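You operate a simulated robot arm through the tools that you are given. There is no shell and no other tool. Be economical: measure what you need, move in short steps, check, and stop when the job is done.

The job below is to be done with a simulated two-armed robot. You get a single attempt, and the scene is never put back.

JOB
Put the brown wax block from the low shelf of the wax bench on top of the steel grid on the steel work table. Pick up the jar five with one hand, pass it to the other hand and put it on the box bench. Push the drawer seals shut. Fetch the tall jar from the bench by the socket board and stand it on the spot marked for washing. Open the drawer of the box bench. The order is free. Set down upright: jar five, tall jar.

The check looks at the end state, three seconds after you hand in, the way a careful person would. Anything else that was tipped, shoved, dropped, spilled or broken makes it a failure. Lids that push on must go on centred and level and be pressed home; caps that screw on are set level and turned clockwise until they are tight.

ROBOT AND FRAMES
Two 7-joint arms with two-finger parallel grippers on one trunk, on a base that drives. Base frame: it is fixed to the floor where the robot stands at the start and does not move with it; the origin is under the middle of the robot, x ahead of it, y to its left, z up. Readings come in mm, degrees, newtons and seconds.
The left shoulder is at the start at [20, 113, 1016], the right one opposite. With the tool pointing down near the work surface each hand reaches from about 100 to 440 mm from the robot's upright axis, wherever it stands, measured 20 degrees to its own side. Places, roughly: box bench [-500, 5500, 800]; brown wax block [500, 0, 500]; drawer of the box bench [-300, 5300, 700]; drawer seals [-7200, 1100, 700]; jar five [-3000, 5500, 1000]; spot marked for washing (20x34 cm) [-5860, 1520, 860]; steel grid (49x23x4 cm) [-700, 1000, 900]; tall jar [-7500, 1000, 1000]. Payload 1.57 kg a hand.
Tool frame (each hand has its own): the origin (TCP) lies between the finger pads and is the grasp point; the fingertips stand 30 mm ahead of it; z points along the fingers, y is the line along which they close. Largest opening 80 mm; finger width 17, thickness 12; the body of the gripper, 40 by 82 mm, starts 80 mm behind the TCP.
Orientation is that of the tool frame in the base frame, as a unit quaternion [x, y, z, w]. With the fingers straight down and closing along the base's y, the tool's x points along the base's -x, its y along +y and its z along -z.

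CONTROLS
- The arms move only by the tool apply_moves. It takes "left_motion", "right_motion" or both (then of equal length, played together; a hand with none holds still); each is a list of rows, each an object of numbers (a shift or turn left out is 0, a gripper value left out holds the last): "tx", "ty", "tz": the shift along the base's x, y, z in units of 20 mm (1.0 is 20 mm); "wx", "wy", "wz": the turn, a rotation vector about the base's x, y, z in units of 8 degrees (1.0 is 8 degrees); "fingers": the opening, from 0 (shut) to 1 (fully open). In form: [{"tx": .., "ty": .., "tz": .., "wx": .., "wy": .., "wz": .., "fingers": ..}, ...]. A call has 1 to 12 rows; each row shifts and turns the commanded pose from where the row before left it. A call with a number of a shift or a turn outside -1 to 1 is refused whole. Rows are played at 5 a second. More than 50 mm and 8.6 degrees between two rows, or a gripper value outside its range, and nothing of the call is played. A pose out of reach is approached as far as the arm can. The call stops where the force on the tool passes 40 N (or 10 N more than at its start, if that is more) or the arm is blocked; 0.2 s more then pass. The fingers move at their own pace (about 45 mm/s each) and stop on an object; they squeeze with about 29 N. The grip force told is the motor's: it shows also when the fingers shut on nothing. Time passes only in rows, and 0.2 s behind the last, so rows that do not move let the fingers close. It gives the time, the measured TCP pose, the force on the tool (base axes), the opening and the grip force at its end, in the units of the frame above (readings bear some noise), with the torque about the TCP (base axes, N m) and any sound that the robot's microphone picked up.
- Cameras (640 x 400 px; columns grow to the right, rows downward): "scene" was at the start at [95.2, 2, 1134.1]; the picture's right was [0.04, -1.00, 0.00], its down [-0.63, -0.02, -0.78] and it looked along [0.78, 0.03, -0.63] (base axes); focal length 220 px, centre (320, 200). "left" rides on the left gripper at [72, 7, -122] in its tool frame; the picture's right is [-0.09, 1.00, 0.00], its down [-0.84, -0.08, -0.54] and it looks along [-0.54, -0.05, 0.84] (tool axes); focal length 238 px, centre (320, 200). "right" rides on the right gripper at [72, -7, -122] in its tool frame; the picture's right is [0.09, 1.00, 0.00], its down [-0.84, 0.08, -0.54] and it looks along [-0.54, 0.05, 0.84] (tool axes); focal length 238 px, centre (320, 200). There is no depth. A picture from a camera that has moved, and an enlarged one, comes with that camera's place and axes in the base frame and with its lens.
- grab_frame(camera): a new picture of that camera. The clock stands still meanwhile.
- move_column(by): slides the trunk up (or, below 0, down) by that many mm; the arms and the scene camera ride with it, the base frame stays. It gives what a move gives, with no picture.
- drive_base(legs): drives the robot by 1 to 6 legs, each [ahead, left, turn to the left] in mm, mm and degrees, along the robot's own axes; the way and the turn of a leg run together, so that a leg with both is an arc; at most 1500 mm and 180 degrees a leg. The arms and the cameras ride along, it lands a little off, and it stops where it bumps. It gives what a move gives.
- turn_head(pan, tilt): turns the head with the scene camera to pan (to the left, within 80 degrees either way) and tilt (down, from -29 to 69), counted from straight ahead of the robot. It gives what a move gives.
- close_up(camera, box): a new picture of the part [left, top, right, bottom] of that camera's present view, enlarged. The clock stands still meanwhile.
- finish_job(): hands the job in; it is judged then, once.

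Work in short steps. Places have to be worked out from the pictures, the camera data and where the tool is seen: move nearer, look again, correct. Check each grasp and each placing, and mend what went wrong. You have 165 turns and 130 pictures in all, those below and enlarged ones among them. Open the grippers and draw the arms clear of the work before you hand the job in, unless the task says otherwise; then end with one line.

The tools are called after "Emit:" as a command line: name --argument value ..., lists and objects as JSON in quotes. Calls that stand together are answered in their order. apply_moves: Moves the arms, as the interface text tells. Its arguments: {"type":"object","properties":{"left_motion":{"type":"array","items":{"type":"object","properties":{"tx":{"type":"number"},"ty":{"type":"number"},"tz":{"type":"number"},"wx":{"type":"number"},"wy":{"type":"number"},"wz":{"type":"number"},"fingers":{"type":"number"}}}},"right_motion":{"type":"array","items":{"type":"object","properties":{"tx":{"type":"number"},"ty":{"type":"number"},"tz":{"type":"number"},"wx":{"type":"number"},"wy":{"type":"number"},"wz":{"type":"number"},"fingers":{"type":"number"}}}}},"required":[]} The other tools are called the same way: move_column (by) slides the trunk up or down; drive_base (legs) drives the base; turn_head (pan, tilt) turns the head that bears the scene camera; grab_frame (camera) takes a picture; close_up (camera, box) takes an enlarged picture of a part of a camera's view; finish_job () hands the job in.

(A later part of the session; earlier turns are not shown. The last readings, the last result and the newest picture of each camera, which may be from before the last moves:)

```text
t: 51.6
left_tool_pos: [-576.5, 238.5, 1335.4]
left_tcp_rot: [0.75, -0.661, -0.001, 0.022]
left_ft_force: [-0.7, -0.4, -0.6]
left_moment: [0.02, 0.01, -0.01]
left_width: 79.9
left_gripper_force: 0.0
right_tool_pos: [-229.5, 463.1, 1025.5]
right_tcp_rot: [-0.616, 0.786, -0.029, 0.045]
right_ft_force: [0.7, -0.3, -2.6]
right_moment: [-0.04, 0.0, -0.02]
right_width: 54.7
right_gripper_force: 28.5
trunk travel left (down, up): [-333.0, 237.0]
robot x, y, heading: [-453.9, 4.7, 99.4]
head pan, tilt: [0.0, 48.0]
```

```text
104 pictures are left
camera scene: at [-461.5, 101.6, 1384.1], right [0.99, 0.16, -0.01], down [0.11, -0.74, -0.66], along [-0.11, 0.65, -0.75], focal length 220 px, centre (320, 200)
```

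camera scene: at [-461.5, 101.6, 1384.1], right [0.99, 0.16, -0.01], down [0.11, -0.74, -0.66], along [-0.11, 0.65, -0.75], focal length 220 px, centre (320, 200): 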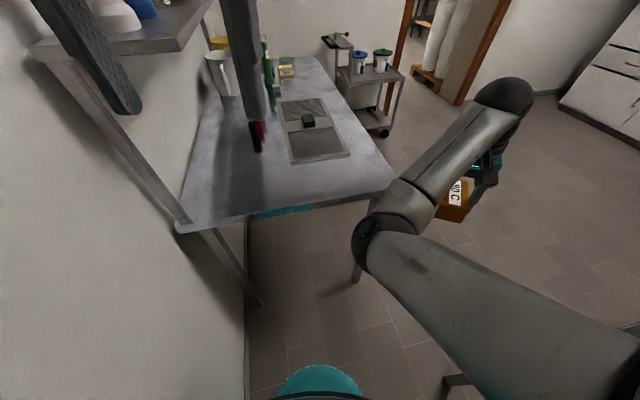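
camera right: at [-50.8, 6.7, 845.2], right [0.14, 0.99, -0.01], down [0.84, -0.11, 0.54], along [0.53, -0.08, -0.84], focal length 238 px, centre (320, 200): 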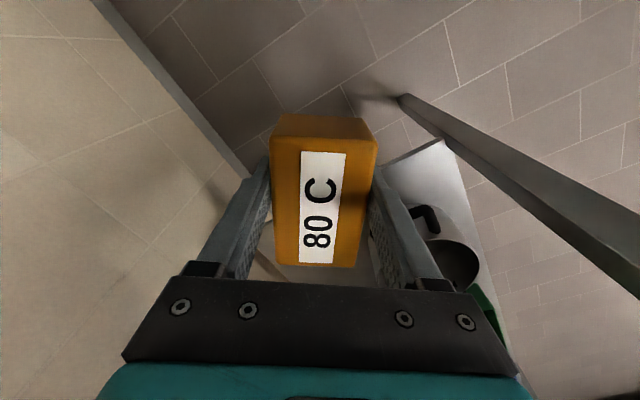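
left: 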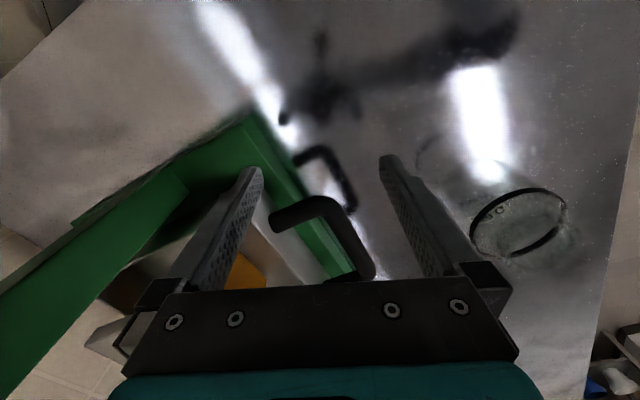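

The left arm met the wall on the left (only ~330 mm off). The grid lies straight ahead along the wall, so I slide right, go ahead, and finish the turn where there is more room.

Emit:
drive_base --legs '[[0, -80, 0], [220, -20, 0], [0, 0, 12]]'

Emit:
turn_head --pan 0 --tilt 50

Emit:
grab_frame --camera "scene"

```text
t: 54.7
left_tool_pos: [-569.9, 427.1, 1338.9]
left_tcp_rot: [0.815, -0.579, 0.0, 0.012]
left_ft_force: [0.4, 0.1, -0.5]
left_moment: [0.0, -0.04, 0.01]
left_width: 79.9
left_gripper_force: 0.1
right_tool_pos: [-270.9, 721.1, 1031.7]
right_tcp_rot: [-0.691, 0.72, -0.022, 0.054]
right_ft_force: [0.7, -0.4, -1.6]
right_moment: [-0.02, -0.03, 0.03]
right_width: 54.6
right_gripper_force: 29.2
trunk travel left (down, up): [-333.0, 237.0]
robot x, y, heading: [-394.8, 232.8, 111.1]
head pan, tilt: [0.0, 48.0]
```

```text
t: 55.4
left_tool_pos: [-568.9, 426.8, 1338.5]
left_tcp_rot: [0.815, -0.579, 0.0, 0.012]
left_ft_force: [-1.3, 0.4, -0.1]
left_moment: [-0.02, 0.01, 0.02]
left_width: 80.0
left_gripper_force: 0.0
right_tool_pos: [-271.8, 720.8, 1032.2]
right_tcp_rot: [-0.692, 0.72, -0.023, 0.053]
right_ft_force: [0.3, 0.5, -2.3]
right_moment: [-0.05, 0.02, 0.01]
right_width: 54.9
right_gripper_force: 28.9
trunk travel left (down, up): [-333.0, 237.0]
robot x, y, heading: [-395.7, 233.4, 111.0]
head pan, tilt: [0.0, 50.0]
```

```text
103 pictures are left
camera scene: at [-426.8, 314.0, 1382.3], right [0.93, 0.36, 0.0], down [0.27, -0.72, -0.64], along [-0.23, 0.6, -0.77], focal length 220 px, centre (320, 200)
```

scene: 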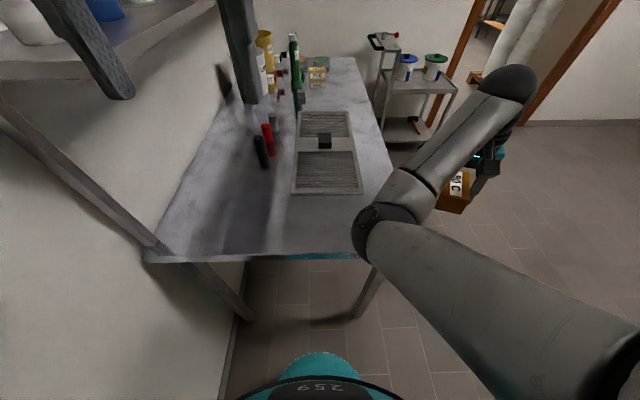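

The grid's near edge midpoint computes to about [-567, 747], top z ≈ 870, aligned with heading 111°. I raise the trunk for clearance and drive ahead 200 mm.

Emit:
move_column --by 70

Emit:
drive_base --legs '[[200, -10, 0]]'

Emit:
apply_moves --right_motion '[{"tx": -0.93, "ty": -0.36, "wy": 0.2, "wx": -0.1}, {"tx": -0.93, "ty": -0.36, "wy": 0.2, "wx": -0.1}, {"tx": -0.93, "ty": -0.36, "wy": 0.2, "wx": -0.1}, {"tx": -0.93, "ty": -0.36, "wy": 0.2}, {"tx": -0.93, "ty": -0.36}, {"tx": -0.93, "ty": -0.36}, {"tx": -0.93, "ty": -0.36}]'

Emit:
grab_frame --camera "scene"

```text
t: 56.4
left_tool_pos: [-569.0, 426.6, 1408.2]
left_tcp_rot: [0.815, -0.579, 0.001, 0.012]
left_ft_force: [0.3, 0.4, -0.1]
left_moment: [-0.01, -0.03, 0.0]
left_width: 80.2
left_gripper_force: 0.0
right_tool_pos: [-271.4, 720.9, 1100.0]
right_tcp_rot: [-0.692, 0.719, -0.022, 0.053]
right_ft_force: [-0.3, 0.2, -2.0]
right_moment: [-0.05, 0.01, -0.01]
right_width: 54.6
right_gripper_force: 28.7
trunk travel left (down, up): [-403.0, 167.0]
robot x, y, heading: [-398.3, 233.6, 111.0]
head pan, tilt: [0.0, 50.0]
```

```text
t: 58.0
left_tool_pos: [-629.6, 614.4, 1407.7]
left_tcp_rot: [0.815, -0.579, 0.0, 0.013]
left_ft_force: [0.0, -0.2, -0.8]
left_moment: [-0.03, -0.02, 0.01]
left_width: 80.0
left_gripper_force: 0.1
right_tool_pos: [-329.8, 907.1, 1101.4]
right_tcp_rot: [-0.692, 0.72, -0.023, 0.052]
right_ft_force: [-0.5, 0.1, -3.0]
right_moment: [-0.05, 0.02, -0.02]
right_width: 54.8
right_gripper_force: 29.0
trunk travel left (down, up): [-403.0, 167.0]
robot x, y, heading: [-457.2, 423.0, 111.0]
head pan, tilt: [0.0, 50.0]
```

```text
t: 59.6
left_tool_pos: [-627.3, 613.9, 1407.7]
left_tcp_rot: [0.815, -0.579, 0.0, 0.013]
left_ft_force: [-0.5, 0.4, -0.2]
left_moment: [0.03, 0.01, 0.03]
left_width: 79.9
left_gripper_force: 0.1
right_tool_pos: [-430.8, 933.5, 1082.9]
right_tcp_rot: [-0.683, 0.73, 0.017, 0.01]
right_ft_force: [0.5, -0.6, -2.1]
right_moment: [-0.05, -0.01, -0.01]
right_width: 54.9
right_gripper_force: 28.9
right hand out of reach, approached as far as the arm can: row 1, 2, 3, 4, 5, 6, 7
trunk travel left (down, up): [-403.0, 167.0]
robot x, y, heading: [-457.4, 422.0, 111.0]
head pan, tilt: [0.0, 50.0]
```

```text
102 pictures are left
camera scene: at [-487.8, 500.7, 1452.3], right [0.93, 0.36, 0.0], down [0.27, -0.72, -0.64], along [-0.23, 0.6, -0.77], focal length 220 px, centre (320, 200)
```

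scene: 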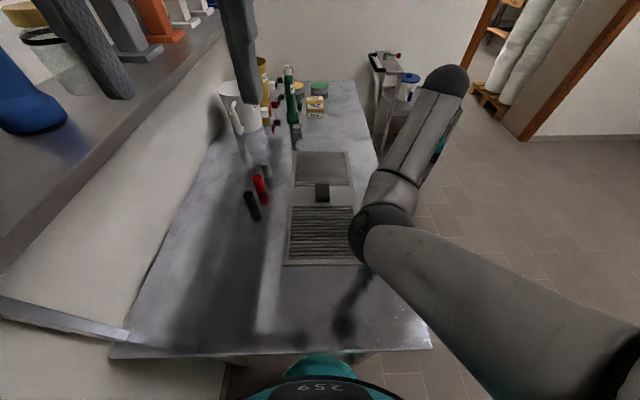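

The hand is now too far ahead; I pull it back toward me while continuing left and slightly down.

Emit:
apply_moves --right_motion '[{"tx": 0.35, "ty": -0.93}, {"tx": 0.35, "ty": -0.93}, {"tx": 0.35, "ty": -0.93}, {"tx": 0.35, "ty": -0.93}, {"tx": -0.7, "ty": -0.5}, {"tx": -0.93, "ty": -0.36}, {"tx": -0.93, "ty": -0.36}, {"tx": -0.93, "ty": -0.36}, {"tx": -0.93, "ty": -0.36}]'

Emit:
grab_frame --camera "scene"

```text
t: 60.5
left_tool_pos: [-627.8, 615.1, 1409.1]
left_tcp_rot: [0.815, -0.58, 0.0, 0.013]
left_ft_force: [0.3, -0.1, 0.3]
left_moment: [0.02, 0.0, -0.01]
left_width: 80.0
left_gripper_force: 0.0
right_tool_pos: [-406.4, 942.3, 1104.8]
right_tcp_rot: [-0.676, 0.733, 0.068, 0.038]
right_ft_force: [0.2, 0.3, -1.6]
right_moment: [-0.02, 0.04, -0.02]
right_width: 54.7
right_gripper_force: 28.6
right hand out of reach, approached as far as the arm can: row 1, 2, 3, 4
trunk travel left (down, up): [-403.0, 167.0]
robot x, y, heading: [-455.7, 421.2, 110.8]
head pan, tilt: [0.0, 50.0]
stopped in row 4 (right hand): the arm was blocked; the commanded pose is now the measured one
```

```text
101 pictures are left
camera scene: at [-487.3, 500.9, 1452.3], right [0.93, 0.36, 0.0], down [0.27, -0.72, -0.64], along [-0.23, 0.6, -0.77], focal length 220 px, centre (320, 200)
```

scene: 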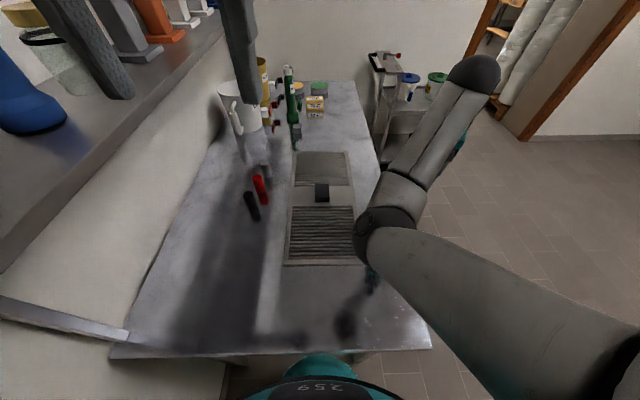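

This elbow-in configuration won't retract, but the hand sits stably ahead-right with the block. I'll use the base and trunk instead: go round to the table's long open side, where this hand position falls over the grid. I back off and go round in stages.

Emit:
drive_base --legs '[[-200, 0, 0], [150, -384, 0], [274, -140, 0]]'

Emit:
apply_moves --right_motion '[{"wx": -0.5}, {"wx": -0.5}]'

Emit:
turn_head --pan 60 --tilt 45

Emit:
grab_frame --camera "scene"

```text
t: 65.9
left_tool_pos: [-219.0, 1010.9, 1408.6]
left_tcp_rot: [0.818, -0.575, 0.0, 0.013]
left_ft_force: [0.2, 0.6, 0.1]
left_moment: [-0.08, 0.0, 0.01]
left_width: 79.7
left_gripper_force: 0.1
right_tool_pos: [1.4, 1338.5, 1105.9]
right_tcp_rot: [-0.68, 0.729, 0.068, 0.038]
right_ft_force: [0.3, 0.2, -2.2]
right_moment: [-0.05, -0.04, 0.0]
right_width: 54.8
right_gripper_force: 29.2
trunk travel left (down, up): [-403.0, 167.0]
robot x, y, heading: [-47.4, 817.3, 111.6]
head pan, tilt: [0.0, 50.0]
```

```text
t: 66.5
left_tool_pos: [-219.4, 1010.6, 1409.1]
left_tcp_rot: [0.818, -0.575, 0.0, 0.013]
left_ft_force: [0.4, -1.0, 1.0]
left_moment: [0.01, 0.01, -0.01]
left_width: 79.9
left_gripper_force: 0.0
right_tool_pos: [0.7, 1338.9, 1105.7]
right_tcp_rot: [-0.681, 0.732, 0.017, -0.009]
right_ft_force: [0.0, 0.8, -2.6]
right_moment: [-0.04, 0.01, 0.01]
right_width: 54.8
right_gripper_force: 28.9
trunk travel left (down, up): [-403.0, 167.0]
robot x, y, heading: [-43.6, 816.9, 111.7]
head pan, tilt: [0.0, 50.0]
```

```text
t: 67.8
left_tool_pos: [-219.1, 1009.5, 1409.3]
left_tcp_rot: [0.816, -0.578, 0.001, 0.012]
left_ft_force: [-39.9, -23.7, 20.7]
left_moment: [1.93, -5.96, -3.03]
left_width: 79.9
left_gripper_force: 0.0
right_tool_pos: [1.9, 1339.2, 1104.9]
right_tcp_rot: [-0.68, 0.733, 0.017, -0.009]
right_ft_force: [0.3, 1.2, -2.1]
right_moment: [-0.06, 0.01, 0.07]
right_width: 54.6
right_gripper_force: 28.4
trunk travel left (down, up): [-403.0, 167.0]
robot x, y, heading: [-42.1, 817.0, 111.4]
head pan, tilt: [60.0, 45.0]
```

```text
100 pictures are left
camera scene: at [-84.5, 895.3, 1454.2], right [0.88, 0.47, 0.0], down [0.35, -0.66, -0.66], along [-0.31, 0.58, -0.75], focal length 220 px, centre (320, 200)
```

scene: 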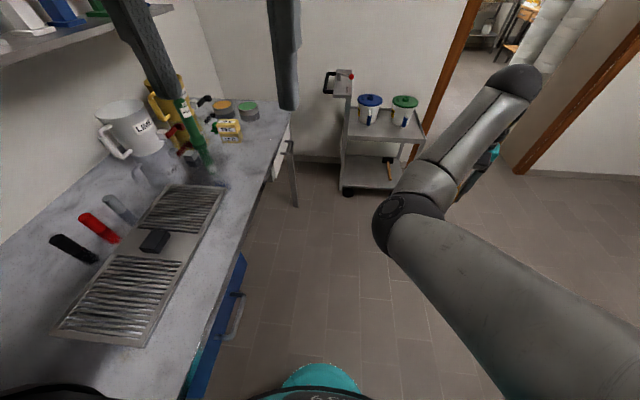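

The head met the left hand, which stands too high beside it. I turn the head back and lower the left hand ahead.

Emit:
turn_head --pan 0 --tilt 45

Emit:
apply_moves --left_motion '[{"tx": -0.3, "ty": 0.9, "tz": -0.5}, {"tx": -0.3, "ty": 0.9, "tz": -1}, {"tx": -0.3, "ty": 0.5, "tz": -1}, {"tz": -1}, {"tz": -1}, {"tz": -1}, {"tz": -1}, {"tz": -1}]'

Emit:
turn_head --pan 0 --tilt 55

Emit:
drive_base --legs '[[0, 0, 89]]'

Emit:
grab_frame --camera "scene"

```text
t: 69.1
left_tool_pos: [-217.5, 1009.9, 1406.3]
left_tcp_rot: [0.818, -0.575, 0.0, 0.013]
left_ft_force: [0.4, 0.1, -0.1]
left_moment: [-0.05, 0.01, 0.01]
left_width: 79.9
left_gripper_force: 0.0
right_tool_pos: [1.5, 1339.3, 1104.4]
right_tcp_rot: [-0.681, 0.732, 0.017, -0.009]
right_ft_force: [1.2, -0.1, -3.1]
right_moment: [-0.03, -0.02, 0.02]
right_width: 54.8
right_gripper_force: 29.3
trunk travel left (down, up): [-403.0, 167.0]
robot x, y, heading: [-42.4, 819.8, 111.7]
head pan, tilt: [0.0, 45.0]
```

```text
t: 70.9
left_tool_pos: [-234.7, 1054.9, 1259.7]
left_tcp_rot: [0.818, -0.575, 0.001, 0.012]
left_ft_force: [0.5, -0.4, -0.1]
left_moment: [0.03, -0.01, 0.02]
left_width: 79.9
left_gripper_force: 0.1
right_tool_pos: [1.3, 1338.9, 1104.6]
right_tcp_rot: [-0.68, 0.733, 0.016, -0.009]
right_ft_force: [0.7, 0.2, -2.6]
right_moment: [-0.05, 0.01, -0.01]
right_width: 54.8
right_gripper_force: 29.1
trunk travel left (down, up): [-403.0, 167.0]
robot x, y, heading: [-44.3, 821.7, 111.6]
head pan, tilt: [0.0, 45.0]
```

```text
t: 71.6
left_tool_pos: [-235.8, 1055.7, 1259.8]
left_tcp_rot: [0.818, -0.575, 0.001, 0.012]
left_ft_force: [-0.4, 0.5, 0.5]
left_moment: [-0.03, 0.0, -0.01]
left_width: 80.0
left_gripper_force: 0.1
right_tool_pos: [0.7, 1338.0, 1104.8]
right_tcp_rot: [-0.681, 0.732, 0.017, -0.009]
right_ft_force: [0.4, 0.5, -2.6]
right_moment: [-0.03, 0.0, 0.0]
right_width: 54.9
right_gripper_force: 29.0
trunk travel left (down, up): [-403.0, 167.0]
robot x, y, heading: [-40.2, 820.9, 111.3]
head pan, tilt: [0.0, 55.0]
```

```text
t: 75.8
left_tool_pos: [-288.1, 634.7, 1259.2]
left_tcp_rot: [0.988, 0.152, 0.009, 0.009]
left_ft_force: [0.3, -0.8, 0.1]
left_moment: [-0.02, 0.01, -0.04]
left_width: 80.3
left_gripper_force: 0.0
right_tool_pos: [-561.6, 885.3, 1104.6]
right_tcp_rot: [0.998, -0.056, -0.006, 0.019]
right_ft_force: [0.0, 0.3, -1.9]
right_moment: [-0.04, -0.04, 0.01]
right_width: 54.7
right_gripper_force: 28.7
trunk travel left (down, up): [-403.0, 167.0]
robot x, y, heading: [-41.5, 819.6, -160.9]
head pan, tilt: [0.0, 55.0]
```

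```text
99 pictures are left
camera scene: at [-121.9, 789.7, 1445.8], right [-0.33, 0.94, 0.0], down [0.77, 0.27, -0.57], along [-0.54, -0.19, -0.82], focal length 220 px, centre (320, 200)
```

scene: 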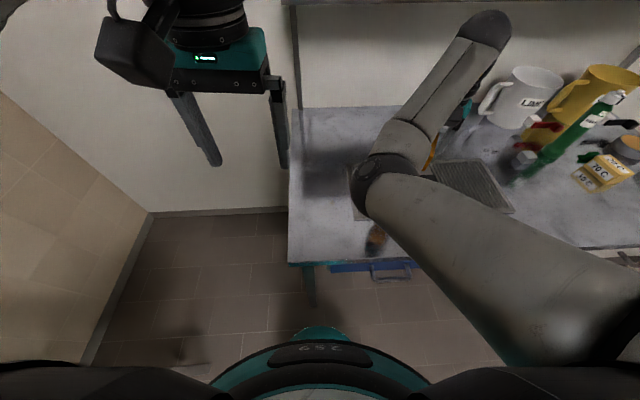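

The hand is now above the near half of the grid by my reckoning. I check with the right camera.

Emit:
grab_frame --camera "right"

```text
98 pictures are left
camera right: at [-488.8, 886.8, 1226.9], right [-0.02, -1.0, 0.04], down [-0.83, 0.04, 0.55], along [-0.55, -0.02, -0.83], focal length 238 px, centre (320, 200)
```

right: 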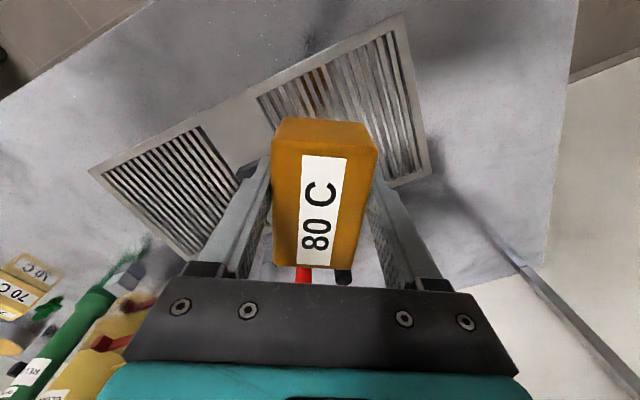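

The grid corners agree with my estimate. I shift the base 41 ahead and 28 left to centre on the near panel, then lower the trunk most of the way.

Emit:
drive_base --legs '[[41, 28, 0]]'

Emit:
move_column --by -150

Emit:
grab_frame --camera "right"

Emit:
grab_frame --camera "scene"

```text
t: 76.7
left_tool_pos: [-319.1, 595.2, 1258.2]
left_tcp_rot: [0.988, 0.153, 0.009, 0.008]
left_ft_force: [-0.3, -0.3, -0.2]
left_moment: [0.06, -0.04, 0.0]
left_width: 80.3
left_gripper_force: 0.1
right_tool_pos: [-592.5, 844.0, 1104.4]
right_tcp_rot: [0.998, -0.057, -0.006, 0.018]
right_ft_force: [0.0, 0.2, -2.1]
right_moment: [0.01, -0.06, 0.03]
right_width: 54.9
right_gripper_force: 29.0
trunk travel left (down, up): [-403.0, 167.0]
robot x, y, heading: [-71.8, 776.7, -160.9]
head pan, tilt: [0.0, 55.0]
```

```text
t: 78.4
left_tool_pos: [-318.2, 597.2, 1110.4]
left_tcp_rot: [0.988, 0.152, 0.008, 0.009]
left_ft_force: [-0.3, 0.0, -0.5]
left_moment: [-0.01, 0.0, 0.03]
left_width: 79.9
left_gripper_force: 0.0
right_tool_pos: [-590.8, 844.4, 955.5]
right_tcp_rot: [0.998, -0.057, -0.006, 0.018]
right_ft_force: [-0.2, -0.8, -1.9]
right_moment: [0.03, -0.04, 0.01]
right_width: 54.5
right_gripper_force: 29.1
trunk travel left (down, up): [-253.0, 317.0]
robot x, y, heading: [-69.5, 775.9, -160.6]
head pan, tilt: [0.0, 55.0]
```

```text
97 pictures are left
camera right: at [-517.8, 847.7, 1076.9], right [-0.02, -1.0, 0.04], down [-0.83, 0.04, 0.55], along [-0.55, -0.02, -0.83], focal length 238 px, centre (320, 200)
```

right: 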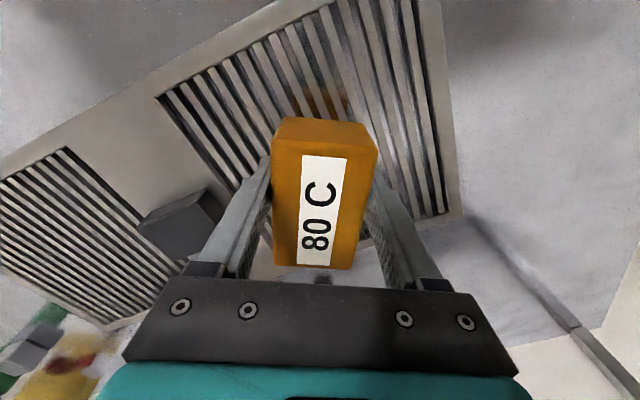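

```text
96 pictures are left
camera scene: at [-150.9, 750.6, 1295.9], right [-0.33, 0.94, 0.0], down [0.77, 0.27, -0.57], along [-0.54, -0.19, -0.82], focal length 220 px, centre (320, 200)
```

scene: 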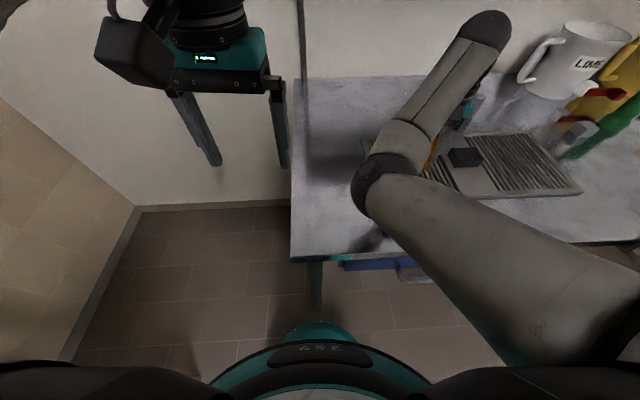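

It hangs over the panel. I lower in small trunk steps, watching the force.

Emit:
move_column --by -24

Emit:
move_column --by -8

```text
t: 79.1
left_tool_pos: [-317.7, 596.6, 1085.5]
left_tcp_rot: [0.988, 0.152, 0.008, 0.008]
left_ft_force: [-0.5, -0.6, -0.3]
left_moment: [-0.01, -0.03, -0.01]
left_width: 80.0
left_gripper_force: 0.1
right_tool_pos: [-591.1, 844.7, 931.4]
right_tcp_rot: [0.998, -0.056, -0.005, 0.018]
right_ft_force: [-0.1, -0.7, -2.5]
right_moment: [0.03, -0.08, 0.0]
right_width: 54.7
right_gripper_force: 28.9
trunk travel left (down, up): [-229.0, 341.0]
robot x, y, heading: [-73.6, 777.1, -160.9]
head pan, tilt: [0.0, 55.0]
```

```text
t: 79.7
left_tool_pos: [-315.8, 596.1, 1078.9]
left_tcp_rot: [0.988, 0.152, 0.007, 0.008]
left_ft_force: [-0.6, -0.5, 1.1]
left_moment: [0.01, 0.02, -0.01]
left_width: 79.9
left_gripper_force: 0.1
right_tool_pos: [-591.4, 844.2, 926.8]
right_tcp_rot: [0.998, -0.057, -0.011, 0.018]
right_ft_force: [0.3, 0.2, 27.1]
right_moment: [0.74, -0.03, -0.07]
right_width: 55.2
right_gripper_force: 29.0
trunk travel left (down, up): [-221.0, 349.0]
robot x, y, heading: [-71.3, 779.2, -160.9]
head pan, tilt: [0.0, 55.0]
```

Contact at TCP z 927. I ease up 2 mm, open the fingers, and look.

Emit:
move_column --by 3

Emit:
apply_moves --right_motion '[{"fingers": 1}, {}, {}, {}, {}]'

Emit:
move_column --by 120

Emit:
grab_frame --camera "right"

```text
t: 80.2
left_tool_pos: [-317.6, 596.5, 1080.6]
left_tcp_rot: [0.988, 0.152, 0.009, 0.008]
left_ft_force: [-0.3, 0.2, 0.1]
left_moment: [0.0, 0.03, -0.03]
left_width: 79.9
left_gripper_force: 0.0
right_tool_pos: [-591.9, 844.3, 926.0]
right_tcp_rot: [0.998, -0.056, -0.008, 0.018]
right_ft_force: [-3.4, -1.3, 19.6]
right_moment: [0.63, 0.63, 0.11]
right_width: 54.7
right_gripper_force: 29.1
trunk travel left (down, up): [-224.0, 346.0]
robot x, y, heading: [-69.9, 779.9, -160.9]
head pan, tilt: [0.0, 55.0]
```

```text
t: 81.4
left_tool_pos: [-318.0, 595.4, 1081.4]
left_tcp_rot: [0.988, 0.152, 0.008, 0.009]
left_ft_force: [-0.1, -0.8, -0.5]
left_moment: [-0.01, -0.02, -0.01]
left_width: 80.1
left_gripper_force: 0.0
right_tool_pos: [-591.6, 844.8, 926.3]
right_tcp_rot: [0.998, -0.057, -0.006, 0.018]
right_ft_force: [-0.4, 0.0, 0.0]
right_moment: [0.0, 0.0, 0.0]
right_width: 79.9
right_gripper_force: 0.1
trunk travel left (down, up): [-224.0, 346.0]
robot x, y, heading: [-72.6, 780.9, -160.7]
head pan, tilt: [0.0, 55.0]
```

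```text
t: 82.9
left_tool_pos: [-318.0, 596.6, 1200.0]
left_tcp_rot: [0.988, 0.151, 0.008, 0.01]
left_ft_force: [0.8, -1.1, 0.7]
left_moment: [-0.02, 0.05, 0.01]
left_width: 80.2
left_gripper_force: 0.0
right_tool_pos: [-591.6, 845.1, 1045.8]
right_tcp_rot: [0.998, -0.056, -0.005, 0.018]
right_ft_force: [-0.5, -0.1, 0.0]
right_moment: [-0.03, 0.01, -0.02]
right_width: 80.0
right_gripper_force: 0.1
trunk travel left (down, up): [-344.0, 226.0]
robot x, y, heading: [-71.3, 782.0, -161.0]
head pan, tilt: [0.0, 55.0]
```

```text
95 pictures are left
camera right: at [-517.9, 847.6, 1167.7], right [-0.02, -1.0, 0.04], down [-0.83, 0.04, 0.55], along [-0.55, -0.02, -0.83], focal length 238 px, centre (320, 200)
```

right: 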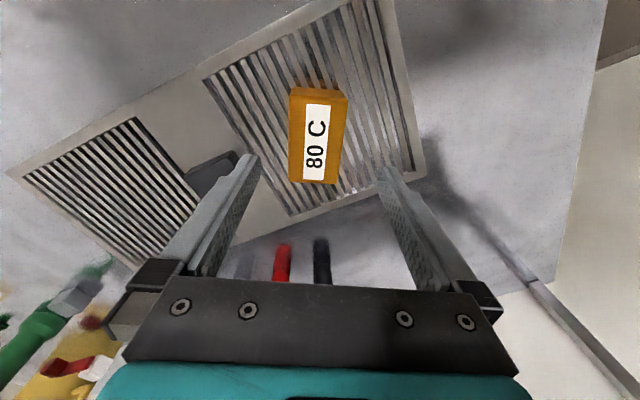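

The wax block lies flat on the grid. Next I back away and work the right arm out of its awkward configuration in free space.

Emit:
drive_base --legs '[[-400, 0, 0]]'

Emit:
apply_moves --right_motion '[{"tx": 0.33, "ty": -0.94, "tz": -0.5}, {"tx": 0.33, "ty": -0.94, "tz": -0.5}, {"tx": 0.33, "ty": -0.94, "tz": -0.5}, {"tx": 0.33, "ty": -0.94, "tz": -0.5}, {"tx": 0.33, "ty": -0.94, "tz": -0.5}, {"tx": 0.33, "ty": -0.94, "tz": -0.5}, {"tx": 0.33, "ty": -0.94, "tz": -0.5}, {"tx": 0.33, "ty": -0.94, "tz": -0.5}]'

Emit:
grab_frame --camera "scene"

```text
t: 85.4
left_tool_pos: [54.5, 725.3, 1200.1]
left_tcp_rot: [0.988, 0.151, 0.008, 0.008]
left_ft_force: [-0.7, -0.3, -0.3]
left_moment: [-0.01, 0.01, 0.03]
left_width: 80.1
left_gripper_force: 0.0
right_tool_pos: [-217.5, 974.1, 1046.4]
right_tcp_rot: [0.998, -0.057, -0.006, 0.018]
right_ft_force: [0.3, -0.1, 0.6]
right_moment: [0.0, 0.0, 0.0]
right_width: 80.1
right_gripper_force: 0.0
trunk travel left (down, up): [-344.0, 226.0]
robot x, y, heading: [297.7, 908.3, -161.1]
head pan, tilt: [0.0, 55.0]
```

```text
t: 86.8
left_tool_pos: [53.8, 725.7, 1200.0]
left_tcp_rot: [0.988, 0.151, 0.008, 0.01]
left_ft_force: [-0.6, -0.4, 0.0]
left_moment: [-0.03, 0.0, -0.02]
left_width: 80.1
left_gripper_force: 0.0
right_tool_pos: [-231.3, 871.8, 1059.1]
right_tcp_rot: [0.993, -0.071, -0.079, 0.043]
right_ft_force: [-0.4, -0.6, -0.2]
right_moment: [0.02, 0.02, 0.01]
right_width: 79.9
right_gripper_force: 0.0
right hand out of reach, approached as far as the arm can: row 2
trunk travel left (down, up): [-344.0, 226.0]
robot x, y, heading: [302.4, 910.7, -161.2]
head pan, tilt: [0.0, 55.0]
stopped in row 6 (right hand): the arm was blocked; the commanded pose is now the measured one
```

```text
94 pictures are left
camera scene: at [221.9, 880.1, 1386.8], right [-0.33, 0.94, 0.0], down [0.77, 0.27, -0.57], along [-0.54, -0.19, -0.82], focal length 220 px, centre (320, 200)
```

scene: 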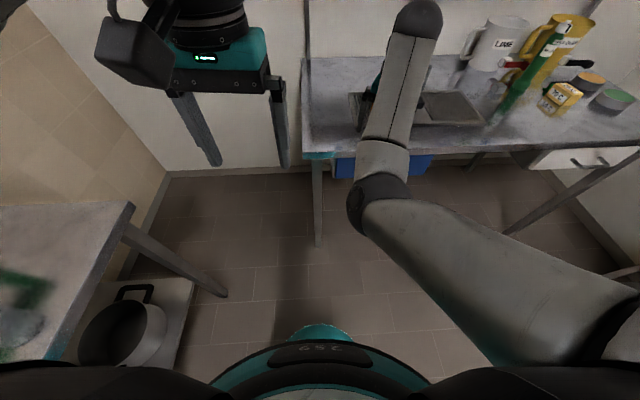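

It moved 100 mm left. I continue left and down, then pull in.

Emit:
apply_moves --right_motion '[{"ty": -0.8, "tz": -0.8}, {"ty": -0.8, "tz": -0.8}, {"ty": -0.8, "tz": -0.8}, {"tx": 0.5, "tz": -0.8}, {"tx": 0.5, "tz": -0.8}, {"tx": 0.5, "tz": -0.8}]'

Emit:
apply_moves --right_motion '[{"tx": 0.8, "tz": -0.5}, {"tx": 0.8, "tz": -0.5}, {"tx": 0.8, "tz": -0.5}, {"tx": 0.8, "tz": -0.5}, {"tx": 0.8, "tz": -0.5}, {"tx": 0.8, "tz": -0.5}]'

Emit:
grab_frame --camera "scene"

```text
t: 88.0
left_tool_pos: [53.9, 727.1, 1200.6]
left_tcp_rot: [0.988, 0.151, 0.008, 0.009]
left_ft_force: [-0.3, 0.0, -0.3]
left_moment: [0.01, 0.0, 0.0]
left_width: 79.9
left_gripper_force: 0.2
right_tool_pos: [-263.1, 823.3, 1060.9]
right_tcp_rot: [0.982, -0.083, -0.156, 0.071]
right_ft_force: [0.7, 0.2, -0.2]
right_moment: [0.0, 0.01, 0.02]
right_width: 79.7
right_gripper_force: 0.1
trunk travel left (down, up): [-344.0, 226.0]
robot x, y, heading: [300.8, 908.3, -161.0]
head pan, tilt: [0.0, 55.0]
stopped in row 6 (right hand): the arm was blocked; the commanded pose is now the measured one
```

```text
t: 88.8
left_tool_pos: [54.7, 726.9, 1200.0]
left_tcp_rot: [0.988, 0.151, 0.008, 0.009]
left_ft_force: [-0.3, 0.9, -0.3]
left_moment: [0.0, 0.01, -0.01]
left_width: 80.1
left_gripper_force: 0.0
right_tool_pos: [-265.0, 823.0, 1129.9]
right_tcp_rot: [0.962, -0.092, -0.237, 0.102]
right_ft_force: [0.1, 0.8, 0.7]
right_moment: [0.02, 0.02, 0.03]
right_width: 80.1
right_gripper_force: 0.0
trunk travel left (down, up): [-344.0, 226.0]
robot x, y, heading: [301.3, 911.8, -160.7]
head pan, tilt: [0.0, 55.0]
stopped in row 3 (right hand): the arm was blocked; the commanded pose is now the measured one
```

```text
93 pictures are left
camera scene: at [221.8, 880.3, 1386.8], right [-0.33, 0.94, 0.0], down [0.77, 0.27, -0.57], along [-0.54, -0.19, -0.82], focal length 220 px, centre (320, 200)
```

scene: 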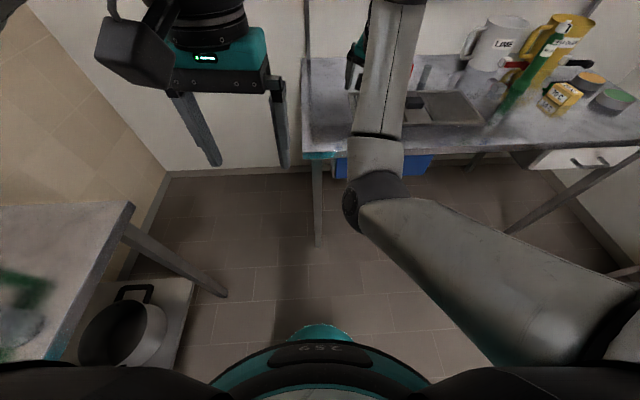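

The forearm is now folded with the wrist high and at its limit. I'll back up for room, stretch the arm forward-down to straight, twist it (yaw +) so the elbow points outward again, and pull in from there.

Emit:
drive_base --legs '[[-150, 0, 0]]'

Emit:
apply_moves --right_motion '[{"tz": -1, "tx": -0.3, "wy": -0.5}, {"tz": -1, "tx": -0.3, "wy": -0.5}, {"tz": -1, "tx": -0.3, "wy": -0.5}, {"tz": -1, "wy": -0.5}, {"tz": -1, "wy": -0.5}, {"tz": -1, "wy": -0.5}, {"tz": -1}, {"tz": -1}]'

```text
t: 90.1
left_tool_pos: [197.8, 774.6, 1200.3]
left_tcp_rot: [0.988, 0.152, 0.009, 0.009]
left_ft_force: [-0.7, 0.1, -0.1]
left_moment: [-0.01, 0.01, 0.03]
left_width: 79.9
left_gripper_force: 0.0
right_tool_pos: [-123.9, 870.5, 1130.1]
right_tcp_rot: [0.962, -0.091, -0.237, 0.102]
right_ft_force: [0.3, 0.1, 1.1]
right_moment: [0.01, 0.03, 0.02]
right_width: 80.1
right_gripper_force: 0.1
trunk travel left (down, up): [-344.0, 226.0]
robot x, y, heading: [437.1, 959.2, -160.8]
head pan, tilt: [0.0, 55.0]
```

```text
t: 91.9
left_tool_pos: [193.7, 774.0, 1201.0]
left_tcp_rot: [0.988, 0.153, 0.009, 0.01]
left_ft_force: [-1.0, -0.1, 0.2]
left_moment: [0.04, -0.03, 0.01]
left_width: 80.0
left_gripper_force: 0.0
right_tool_pos: [-141.5, 868.6, 968.0]
right_tcp_rot: [0.99, -0.11, -0.032, 0.081]
right_ft_force: [0.0, -0.5, 0.0]
right_moment: [-0.01, -0.01, -0.02]
right_width: 79.8
right_gripper_force: 0.1
trunk travel left (down, up): [-344.0, 226.0]
robot x, y, heading: [440.1, 956.7, -161.0]
head pan, tilt: [0.0, 55.0]
```

That worked well: upright again at z 968. I continue down and then twist yaw positive.

Emit:
apply_moves --right_motion '[{"tz": -1}, {"tz": -1}, {"tz": -1}, {"tz": -1}, {"tz": -1}, {"tz": -1}, {"wz": 1}, {"wz": 1}, {"wz": 1}, {"wz": 1}, {"wz": 1}, {"wz": 1}]'

Emit:
grab_frame --camera "scene"

```text
t: 94.5
left_tool_pos: [195.5, 773.7, 1200.1]
left_tcp_rot: [0.988, 0.152, 0.009, 0.009]
left_ft_force: [-0.3, -0.7, -0.5]
left_moment: [-0.01, 0.01, 0.01]
left_width: 80.1
left_gripper_force: 0.0
right_tool_pos: [-104.4, 884.2, 865.9]
right_tcp_rot: [0.949, 0.304, 0.005, 0.086]
right_ft_force: [0.6, -0.3, -0.4]
right_moment: [0.0, -0.01, -0.01]
right_width: 79.9
right_gripper_force: 0.0
right hand out of reach, approached as far as the arm can: row 4, 5, 6, 7, 9, 11
trunk travel left (down, up): [-344.0, 226.0]
robot x, y, heading: [441.3, 955.0, -160.6]
head pan, tilt: [0.0, 55.0]
```

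```text
92 pictures are left
camera scene: at [362.1, 928.5, 1386.8], right [-0.33, 0.94, 0.0], down [0.77, 0.27, -0.57], along [-0.54, -0.19, -0.82], focal length 220 px, centre (320, 200)
```

scene: 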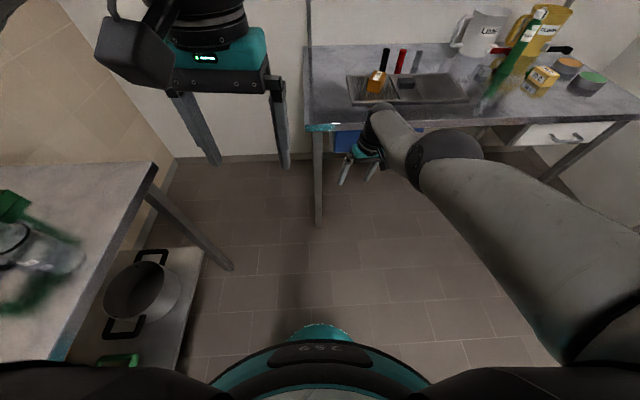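

The arm is straight. Now I pull in toward the robot with a slight leftward component.

Emit:
apply_moves --right_motion '[{"tx": 1, "ty": -0.2}, {"tx": 1, "ty": -0.2}, {"tx": 1, "ty": -0.2}, {"tx": 1, "ty": 0.3}, {"tx": 1, "ty": 0.3}, {"tx": 1, "ty": 0.3}]'

Emit:
grab_frame --camera "scene"

```text
t: 95.9
left_tool_pos: [194.4, 775.3, 1200.2]
left_tcp_rot: [0.988, 0.152, 0.008, 0.009]
left_ft_force: [0.1, 0.6, 0.4]
left_moment: [0.02, 0.04, -0.01]
left_width: 80.2
left_gripper_force: 0.1
right_tool_pos: [13.7, 891.1, 865.6]
right_tcp_rot: [0.95, 0.301, 0.004, 0.085]
right_ft_force: [-0.1, -0.2, -0.7]
right_moment: [-0.04, 0.04, -0.01]
right_width: 79.9
right_gripper_force: 0.0
trunk travel left (down, up): [-344.0, 226.0]
robot x, y, heading: [443.7, 958.1, -160.8]
head pan, tilt: [0.0, 55.0]
```

```text
91 pictures are left
camera scene: at [362.4, 928.7, 1386.8], right [-0.33, 0.94, 0.0], down [0.77, 0.27, -0.57], along [-0.54, -0.19, -0.82], focal length 220 px, centre (320, 200)
```

scene: 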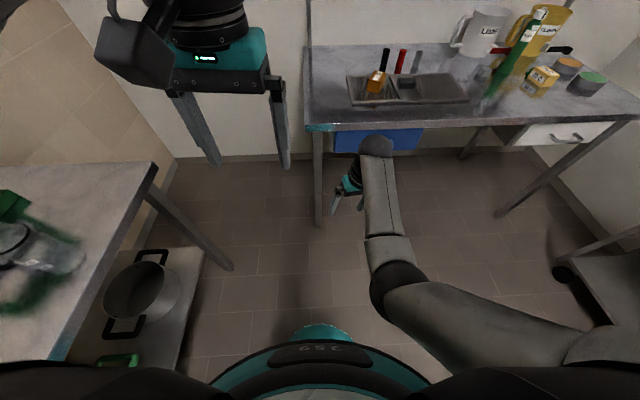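

Excellent, it now follows exactly. I bring the hand to a compact pose: in, right, untilted and with neutral yaw.

Emit:
apply_moves --right_motion '[{"tx": 0.59, "ty": 0.79, "wx": 0.2, "wy": 0.1}, {"tx": 0.59, "ty": 0.79, "wx": 0.2, "wy": 0.1}, {"tx": 0.59, "ty": 0.79, "wx": 0.2, "wy": 0.1}, {"tx": 0.59, "ty": 0.79, "wx": 0.2, "wy": 0.1}, {"tx": 0.59, "ty": 0.79, "wx": 0.2}, {"tx": 0.59, "ty": 0.79, "wx": 0.17}, {"tx": 0.59, "ty": 0.79, "wz": -0.7}, {"tx": 0.59, "ty": 0.79, "wz": -0.7}, {"tz": 1, "wz": -0.6}, {"tz": 1}, {"tz": 1}, {"tz": 1}]'

Emit:
turn_head --pan -60 --tilt 15

Emit:
grab_frame --camera "scene"

```text
t: 98.1
left_tool_pos: [196.3, 773.1, 1201.1]
left_tcp_rot: [0.988, 0.153, 0.009, 0.009]
left_ft_force: [0.0, -0.6, 0.1]
left_moment: [0.01, 0.0, -0.02]
left_width: 79.9
left_gripper_force: 0.0
right_tool_pos: [86.8, 1099.9, 898.7]
right_tcp_rot: [0.98, 0.165, -0.007, -0.108]
right_ft_force: [-0.3, -0.4, 0.1]
right_moment: [0.02, 0.02, -0.01]
right_width: 79.7
right_gripper_force: 0.1
trunk travel left (down, up): [-344.0, 226.0]
robot x, y, heading: [440.7, 957.0, -161.1]
head pan, tilt: [0.0, 55.0]
stopped in row 10 (right hand): the arm was blocked; the commanded pose is now the measured one
```

```text
t: 99.4
left_tool_pos: [194.5, 774.6, 1201.1]
left_tcp_rot: [0.988, 0.153, 0.009, 0.009]
left_ft_force: [0.3, 0.7, -0.3]
left_moment: [-0.01, 0.01, 0.0]
left_width: 80.2
left_gripper_force: 0.0
right_tool_pos: [88.4, 1098.4, 898.8]
right_tcp_rot: [0.98, 0.165, -0.006, -0.108]
right_ft_force: [-0.2, 0.2, -0.4]
right_moment: [-0.03, -0.03, -0.01]
right_width: 80.0
right_gripper_force: 0.0
trunk travel left (down, up): [-344.0, 226.0]
robot x, y, heading: [438.6, 957.2, -160.8]
head pan, tilt: [-60.0, 15.0]
```

```text
90 pictures are left
camera scene: at [359.5, 1013.1, 1447.0], right [0.65, 0.76, 0.0], down [0.2, -0.17, -0.97], along [-0.73, 0.63, -0.26], focal length 220 px, centre (320, 200)
```

scene: 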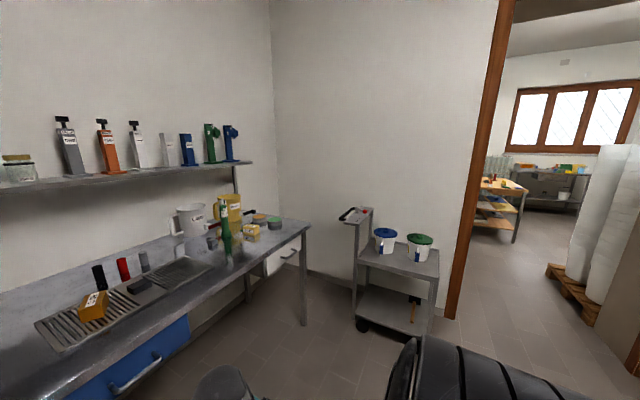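

The door lies ahead-left-behind the trolley; I judge its centre near [410, 3010]. I turn to face it and drive near it.

Emit:
turn_head --pan 0 --tilt 25

Emit:
drive_base --legs '[[0, 0, -89], [900, -420, 0]]'

Emit:
grab_frame --camera "scene"

```text
t: 100.7
left_tool_pos: [195.2, 774.0, 1201.0]
left_tcp_rot: [0.988, 0.154, 0.009, 0.009]
left_ft_force: [-0.1, 0.7, -0.8]
left_moment: [0.0, -0.04, 0.05]
left_width: 80.1
left_gripper_force: 0.1
right_tool_pos: [88.5, 1098.1, 899.4]
right_tcp_rot: [0.98, 0.165, -0.007, -0.107]
right_ft_force: [-0.2, -0.3, 0.3]
right_moment: [-0.02, -0.03, -0.01]
right_width: 80.0
right_gripper_force: 0.1
trunk travel left (down, up): [-344.0, 226.0]
robot x, y, heading: [437.9, 959.7, -161.1]
head pan, tilt: [0.0, 25.0]
```

```text
t: 109.7
left_tool_pos: [374.2, 2190.6, 1201.1]
left_tcp_rot: [0.801, -0.599, 0.0, 0.013]
left_ft_force: [1.2, 0.1, -0.3]
left_moment: [-0.02, 0.04, 0.0]
left_width: 80.1
left_gripper_force: 0.1
right_tool_pos: [702.6, 2291.9, 899.0]
right_tcp_rot: [0.804, -0.585, 0.071, -0.079]
right_ft_force: [-0.1, -0.4, 0.1]
right_moment: [0.0, 0.0, -0.01]
right_width: 79.8
right_gripper_force: 0.1
trunk travel left (down, up): [-344.0, 226.0]
robot x, y, heading: [555.4, 1943.4, 108.1]
head pan, tilt: [0.0, 25.0]
```

```text
89 pictures are left
camera scene: at [521.1, 2037.6, 1430.8], right [0.95, 0.31, 0.0], down [0.13, -0.4, -0.91], along [-0.28, 0.86, -0.42], focal length 220 px, centre (320, 200)
```

scene: 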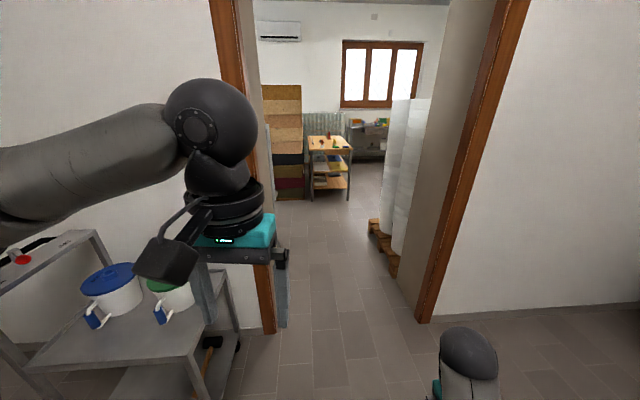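

The door opening runs from about [-126, 2834] to [900, 3253]. I centre on it and drive through.

Emit:
drive_base --legs '[[490, -215, 2], [1250, 0, 0]]'

Emit:
grab_frame --camera "scene"

```text
t: 118.7
left_tool_pos: [-19.9, 3883.2, 1200.3]
left_tcp_rot: [0.814, -0.581, 0.0, 0.013]
left_ft_force: [0.2, -0.1, -0.1]
left_moment: [-0.04, -0.02, 0.0]
left_width: 80.0
left_gripper_force: 0.1
right_tool_pos: [302.8, 3997.5, 898.9]
right_tcp_rot: [0.816, -0.567, 0.07, -0.081]
right_ft_force: [0.5, 0.2, -0.2]
right_moment: [-0.01, -0.01, 0.02]
right_width: 80.0
right_gripper_force: 0.0
trunk travel left (down, up): [-344.0, 226.0]
robot x, y, heading: [165.9, 3642.4, 110.6]
head pan, tilt: [0.0, 25.0]
```

```text
88 pictures are left
camera scene: at [131.7, 3736.7, 1430.8], right [0.94, 0.35, 0.0], down [0.15, -0.4, -0.91], along [-0.32, 0.85, -0.42], focal length 220 px, centre (320, 200)
```

scene: 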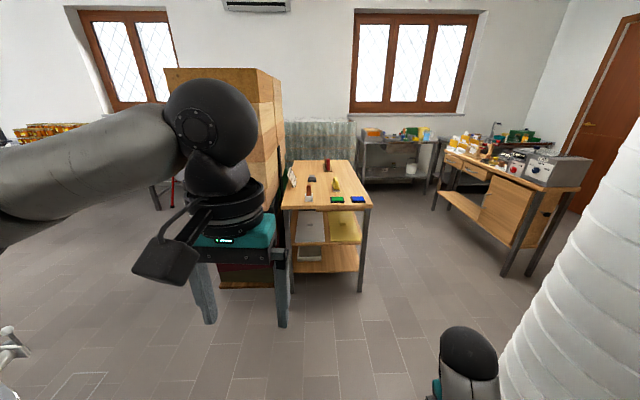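

I'm through the door. I look left and zoom on the wooden bench to identify the box bench and its drawer.

Emit:
close_up --camera "scene" --box '[260, 130, 440, 300]'

Emit:
turn_head --pan 65 --tilt 15

Emit:
grab_frame --camera "scene"

```text
2.35 times, centred on (350, 215) of scene
camera zoom: at [131.7, 3736.7, 1430.8], right [0.94, 0.35, 0.0], down [0.15, -0.4, -0.91], along [-0.32, 0.85, -0.42], focal length 517 px, centre (249, 165)
```

zoom: 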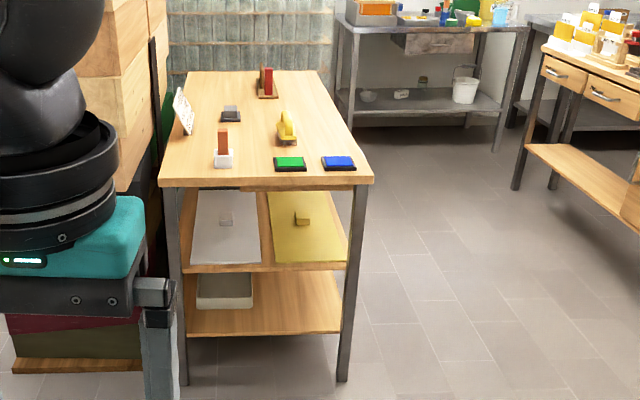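

```text
t: 120.0
left_tool_pos: [-19.2, 3884.0, 1200.0]
left_tcp_rot: [0.813, -0.582, -0.001, 0.012]
left_ft_force: [0.1, 0.0, 0.1]
left_moment: [0.0, 0.01, 0.02]
left_width: 80.0
left_gripper_force: 0.1
right_tool_pos: [302.8, 3998.3, 900.1]
right_tcp_rot: [0.817, -0.567, 0.069, -0.083]
right_ft_force: [0.5, -0.6, 0.3]
right_moment: [-0.01, 0.01, 0.01]
right_width: 79.9
right_gripper_force: 0.0
trunk travel left (down, up): [-344.0, 226.0]
robot x, y, heading: [164.8, 3642.8, 110.6]
head pan, tilt: [65.0, 15.0]
```

```text
86 pictures are left
camera scene: at [71.0, 3657.5, 1447.0], right [0.08, 1.0, 0.0], down [0.26, -0.02, -0.97], along [-0.96, 0.08, -0.26], focal length 220 px, centre (320, 200)
```

scene: 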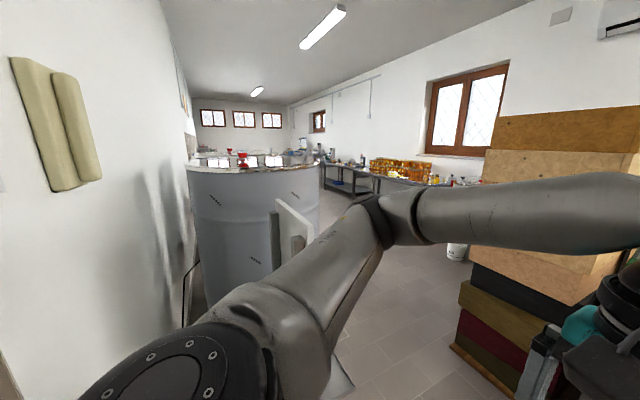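

The bench ahead is the box bench; the long room to the left leads to the jars. I turn to heading 154° and drive through the gap between the tank and the box stack.

Emit:
turn_head --pan 0 --tilt 25

Emit:
drive_base --legs '[[0, 0, 43], [1100, 0, 0]]'

Emit:
grab_frame --camera "scene"

```text
t: 121.4
left_tool_pos: [-20.0, 3882.4, 1200.5]
left_tcp_rot: [0.813, -0.582, 0.0, 0.013]
left_ft_force: [0.1, -0.1, -1.1]
left_moment: [0.0, 0.01, 0.0]
left_width: 80.0
left_gripper_force: 0.1
right_tool_pos: [302.0, 3997.7, 900.3]
right_tcp_rot: [0.816, -0.567, 0.07, -0.082]
right_ft_force: [-0.2, 0.6, -0.3]
right_moment: [0.01, 0.01, 0.0]
right_width: 80.0
right_gripper_force: 0.0
trunk travel left (down, up): [-344.0, 226.0]
robot x, y, heading: [168.2, 3640.6, 110.5]
head pan, tilt: [0.0, 25.0]
```

```text
t: 129.1
left_tool_pos: [-1138.0, 4166.8, 1200.3]
left_tcp_rot: [0.972, -0.236, 0.005, 0.012]
left_ft_force: [0.6, 0.4, -1.0]
left_moment: [0.04, -0.04, 0.01]
left_width: 80.1
left_gripper_force: 0.1
right_tool_pos: [-985.3, 4473.2, 900.1]
right_tcp_rot: [0.969, -0.221, 0.035, -0.102]
right_ft_force: [0.0, 0.5, -0.5]
right_moment: [0.0, -0.02, -0.01]
right_width: 79.9
right_gripper_force: 0.0
trunk travel left (down, up): [-344.0, 226.0]
robot x, y, heading: [-831.5, 4124.8, 154.4]
head pan, tilt: [0.0, 25.0]
```

```text
85 pictures are left
camera scene: at [-928.4, 4166.9, 1430.8], right [0.43, 0.9, 0.0], down [0.38, -0.18, -0.91], along [-0.82, 0.39, -0.42], focal length 220 px, centre (320, 200)
```

scene: 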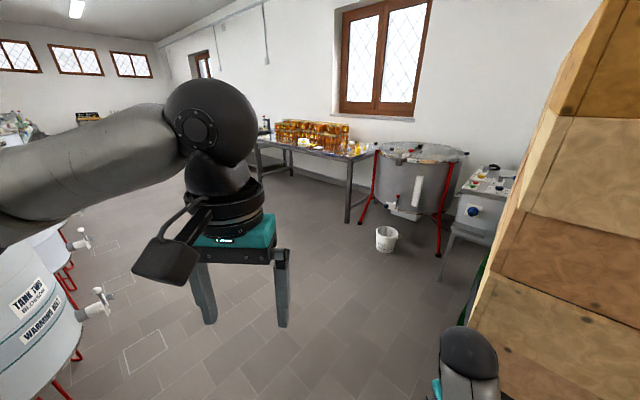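

The jar table stands along the window wall. I drive toward [-2760, 4840] and turn to face it (heading 110°).

Emit:
drive_base --legs '[[1100, 100, 0], [900, 88, 0], [0, 0, -44]]'

Emit:
grab_frame --camera "scene"

```text
t: 141.1
left_tool_pos: [-2910.9, 5052.5, 1200.6]
left_tcp_rot: [0.813, -0.581, 0.0, 0.013]
left_ft_force: [0.7, -0.1, -0.4]
left_moment: [-0.01, 0.01, -0.01]
left_width: 79.6
left_gripper_force: 0.0
right_tool_pos: [-2588.8, 5167.3, 900.1]
right_tcp_rot: [0.817, -0.567, 0.07, -0.082]
right_ft_force: [0.0, 0.1, -0.2]
right_moment: [0.0, 0.0, 0.0]
right_width: 80.0
right_gripper_force: 0.1
trunk travel left (down, up): [-344.0, 226.0]
robot x, y, heading: [-2725.6, 4812.5, 110.5]
head pan, tilt: [0.0, 25.0]
```

```text
84 pictures are left
camera scene: at [-2759.3, 4906.5, 1430.8], right [0.94, 0.35, 0.0], down [0.15, -0.4, -0.91], along [-0.32, 0.85, -0.42], focal length 220 px, centre (320, 200)
```

scene: 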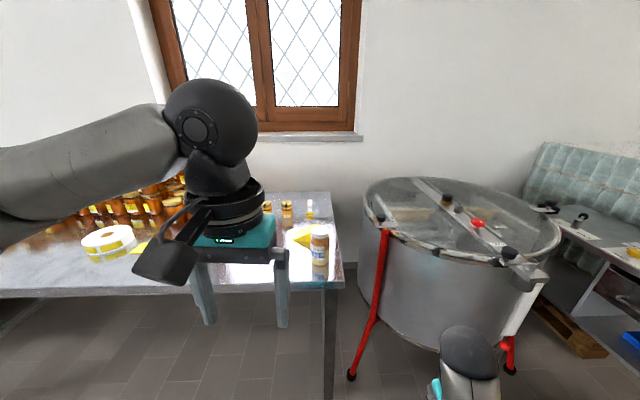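

Several jars stand at the table's right end. I zoom in to read the labels.

Emit:
close_up --camera "scene" --box '[240, 180, 350, 280]'

Emit:
close_up --camera "scene" --box '[40, 170, 200, 270]'

```text
4.00 times, centred on (295, 230) of scene
camera zoom: at [-2759.3, 4906.5, 1430.8], right [0.94, 0.35, 0.0], down [0.15, -0.4, -0.91], along [-0.32, 0.85, -0.42], focal length 878 px, centre (420, 80)
```

zoom: 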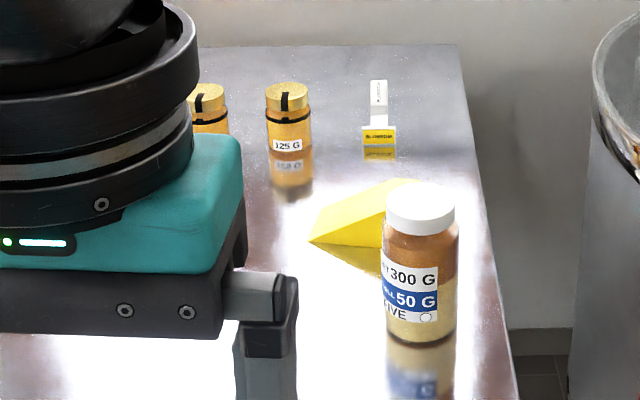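

```text
4.00 times, centred on (120, 220) of scene
camera zoom: at [-2759.3, 4906.5, 1430.8], right [0.94, 0.35, 0.0], down [0.15, -0.4, -0.91], along [-0.32, 0.85, -0.42], focal length 878 px, centre (1120, 120)
```

zoom: 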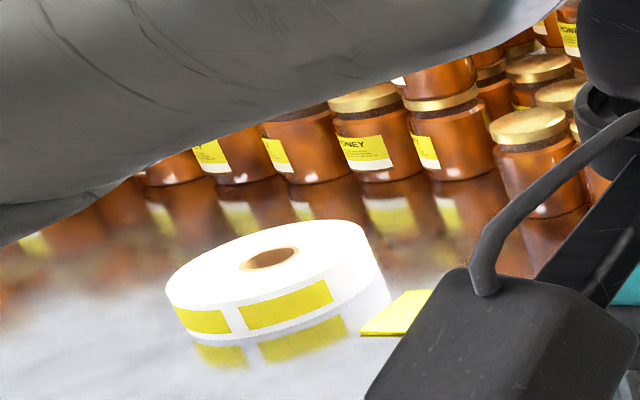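

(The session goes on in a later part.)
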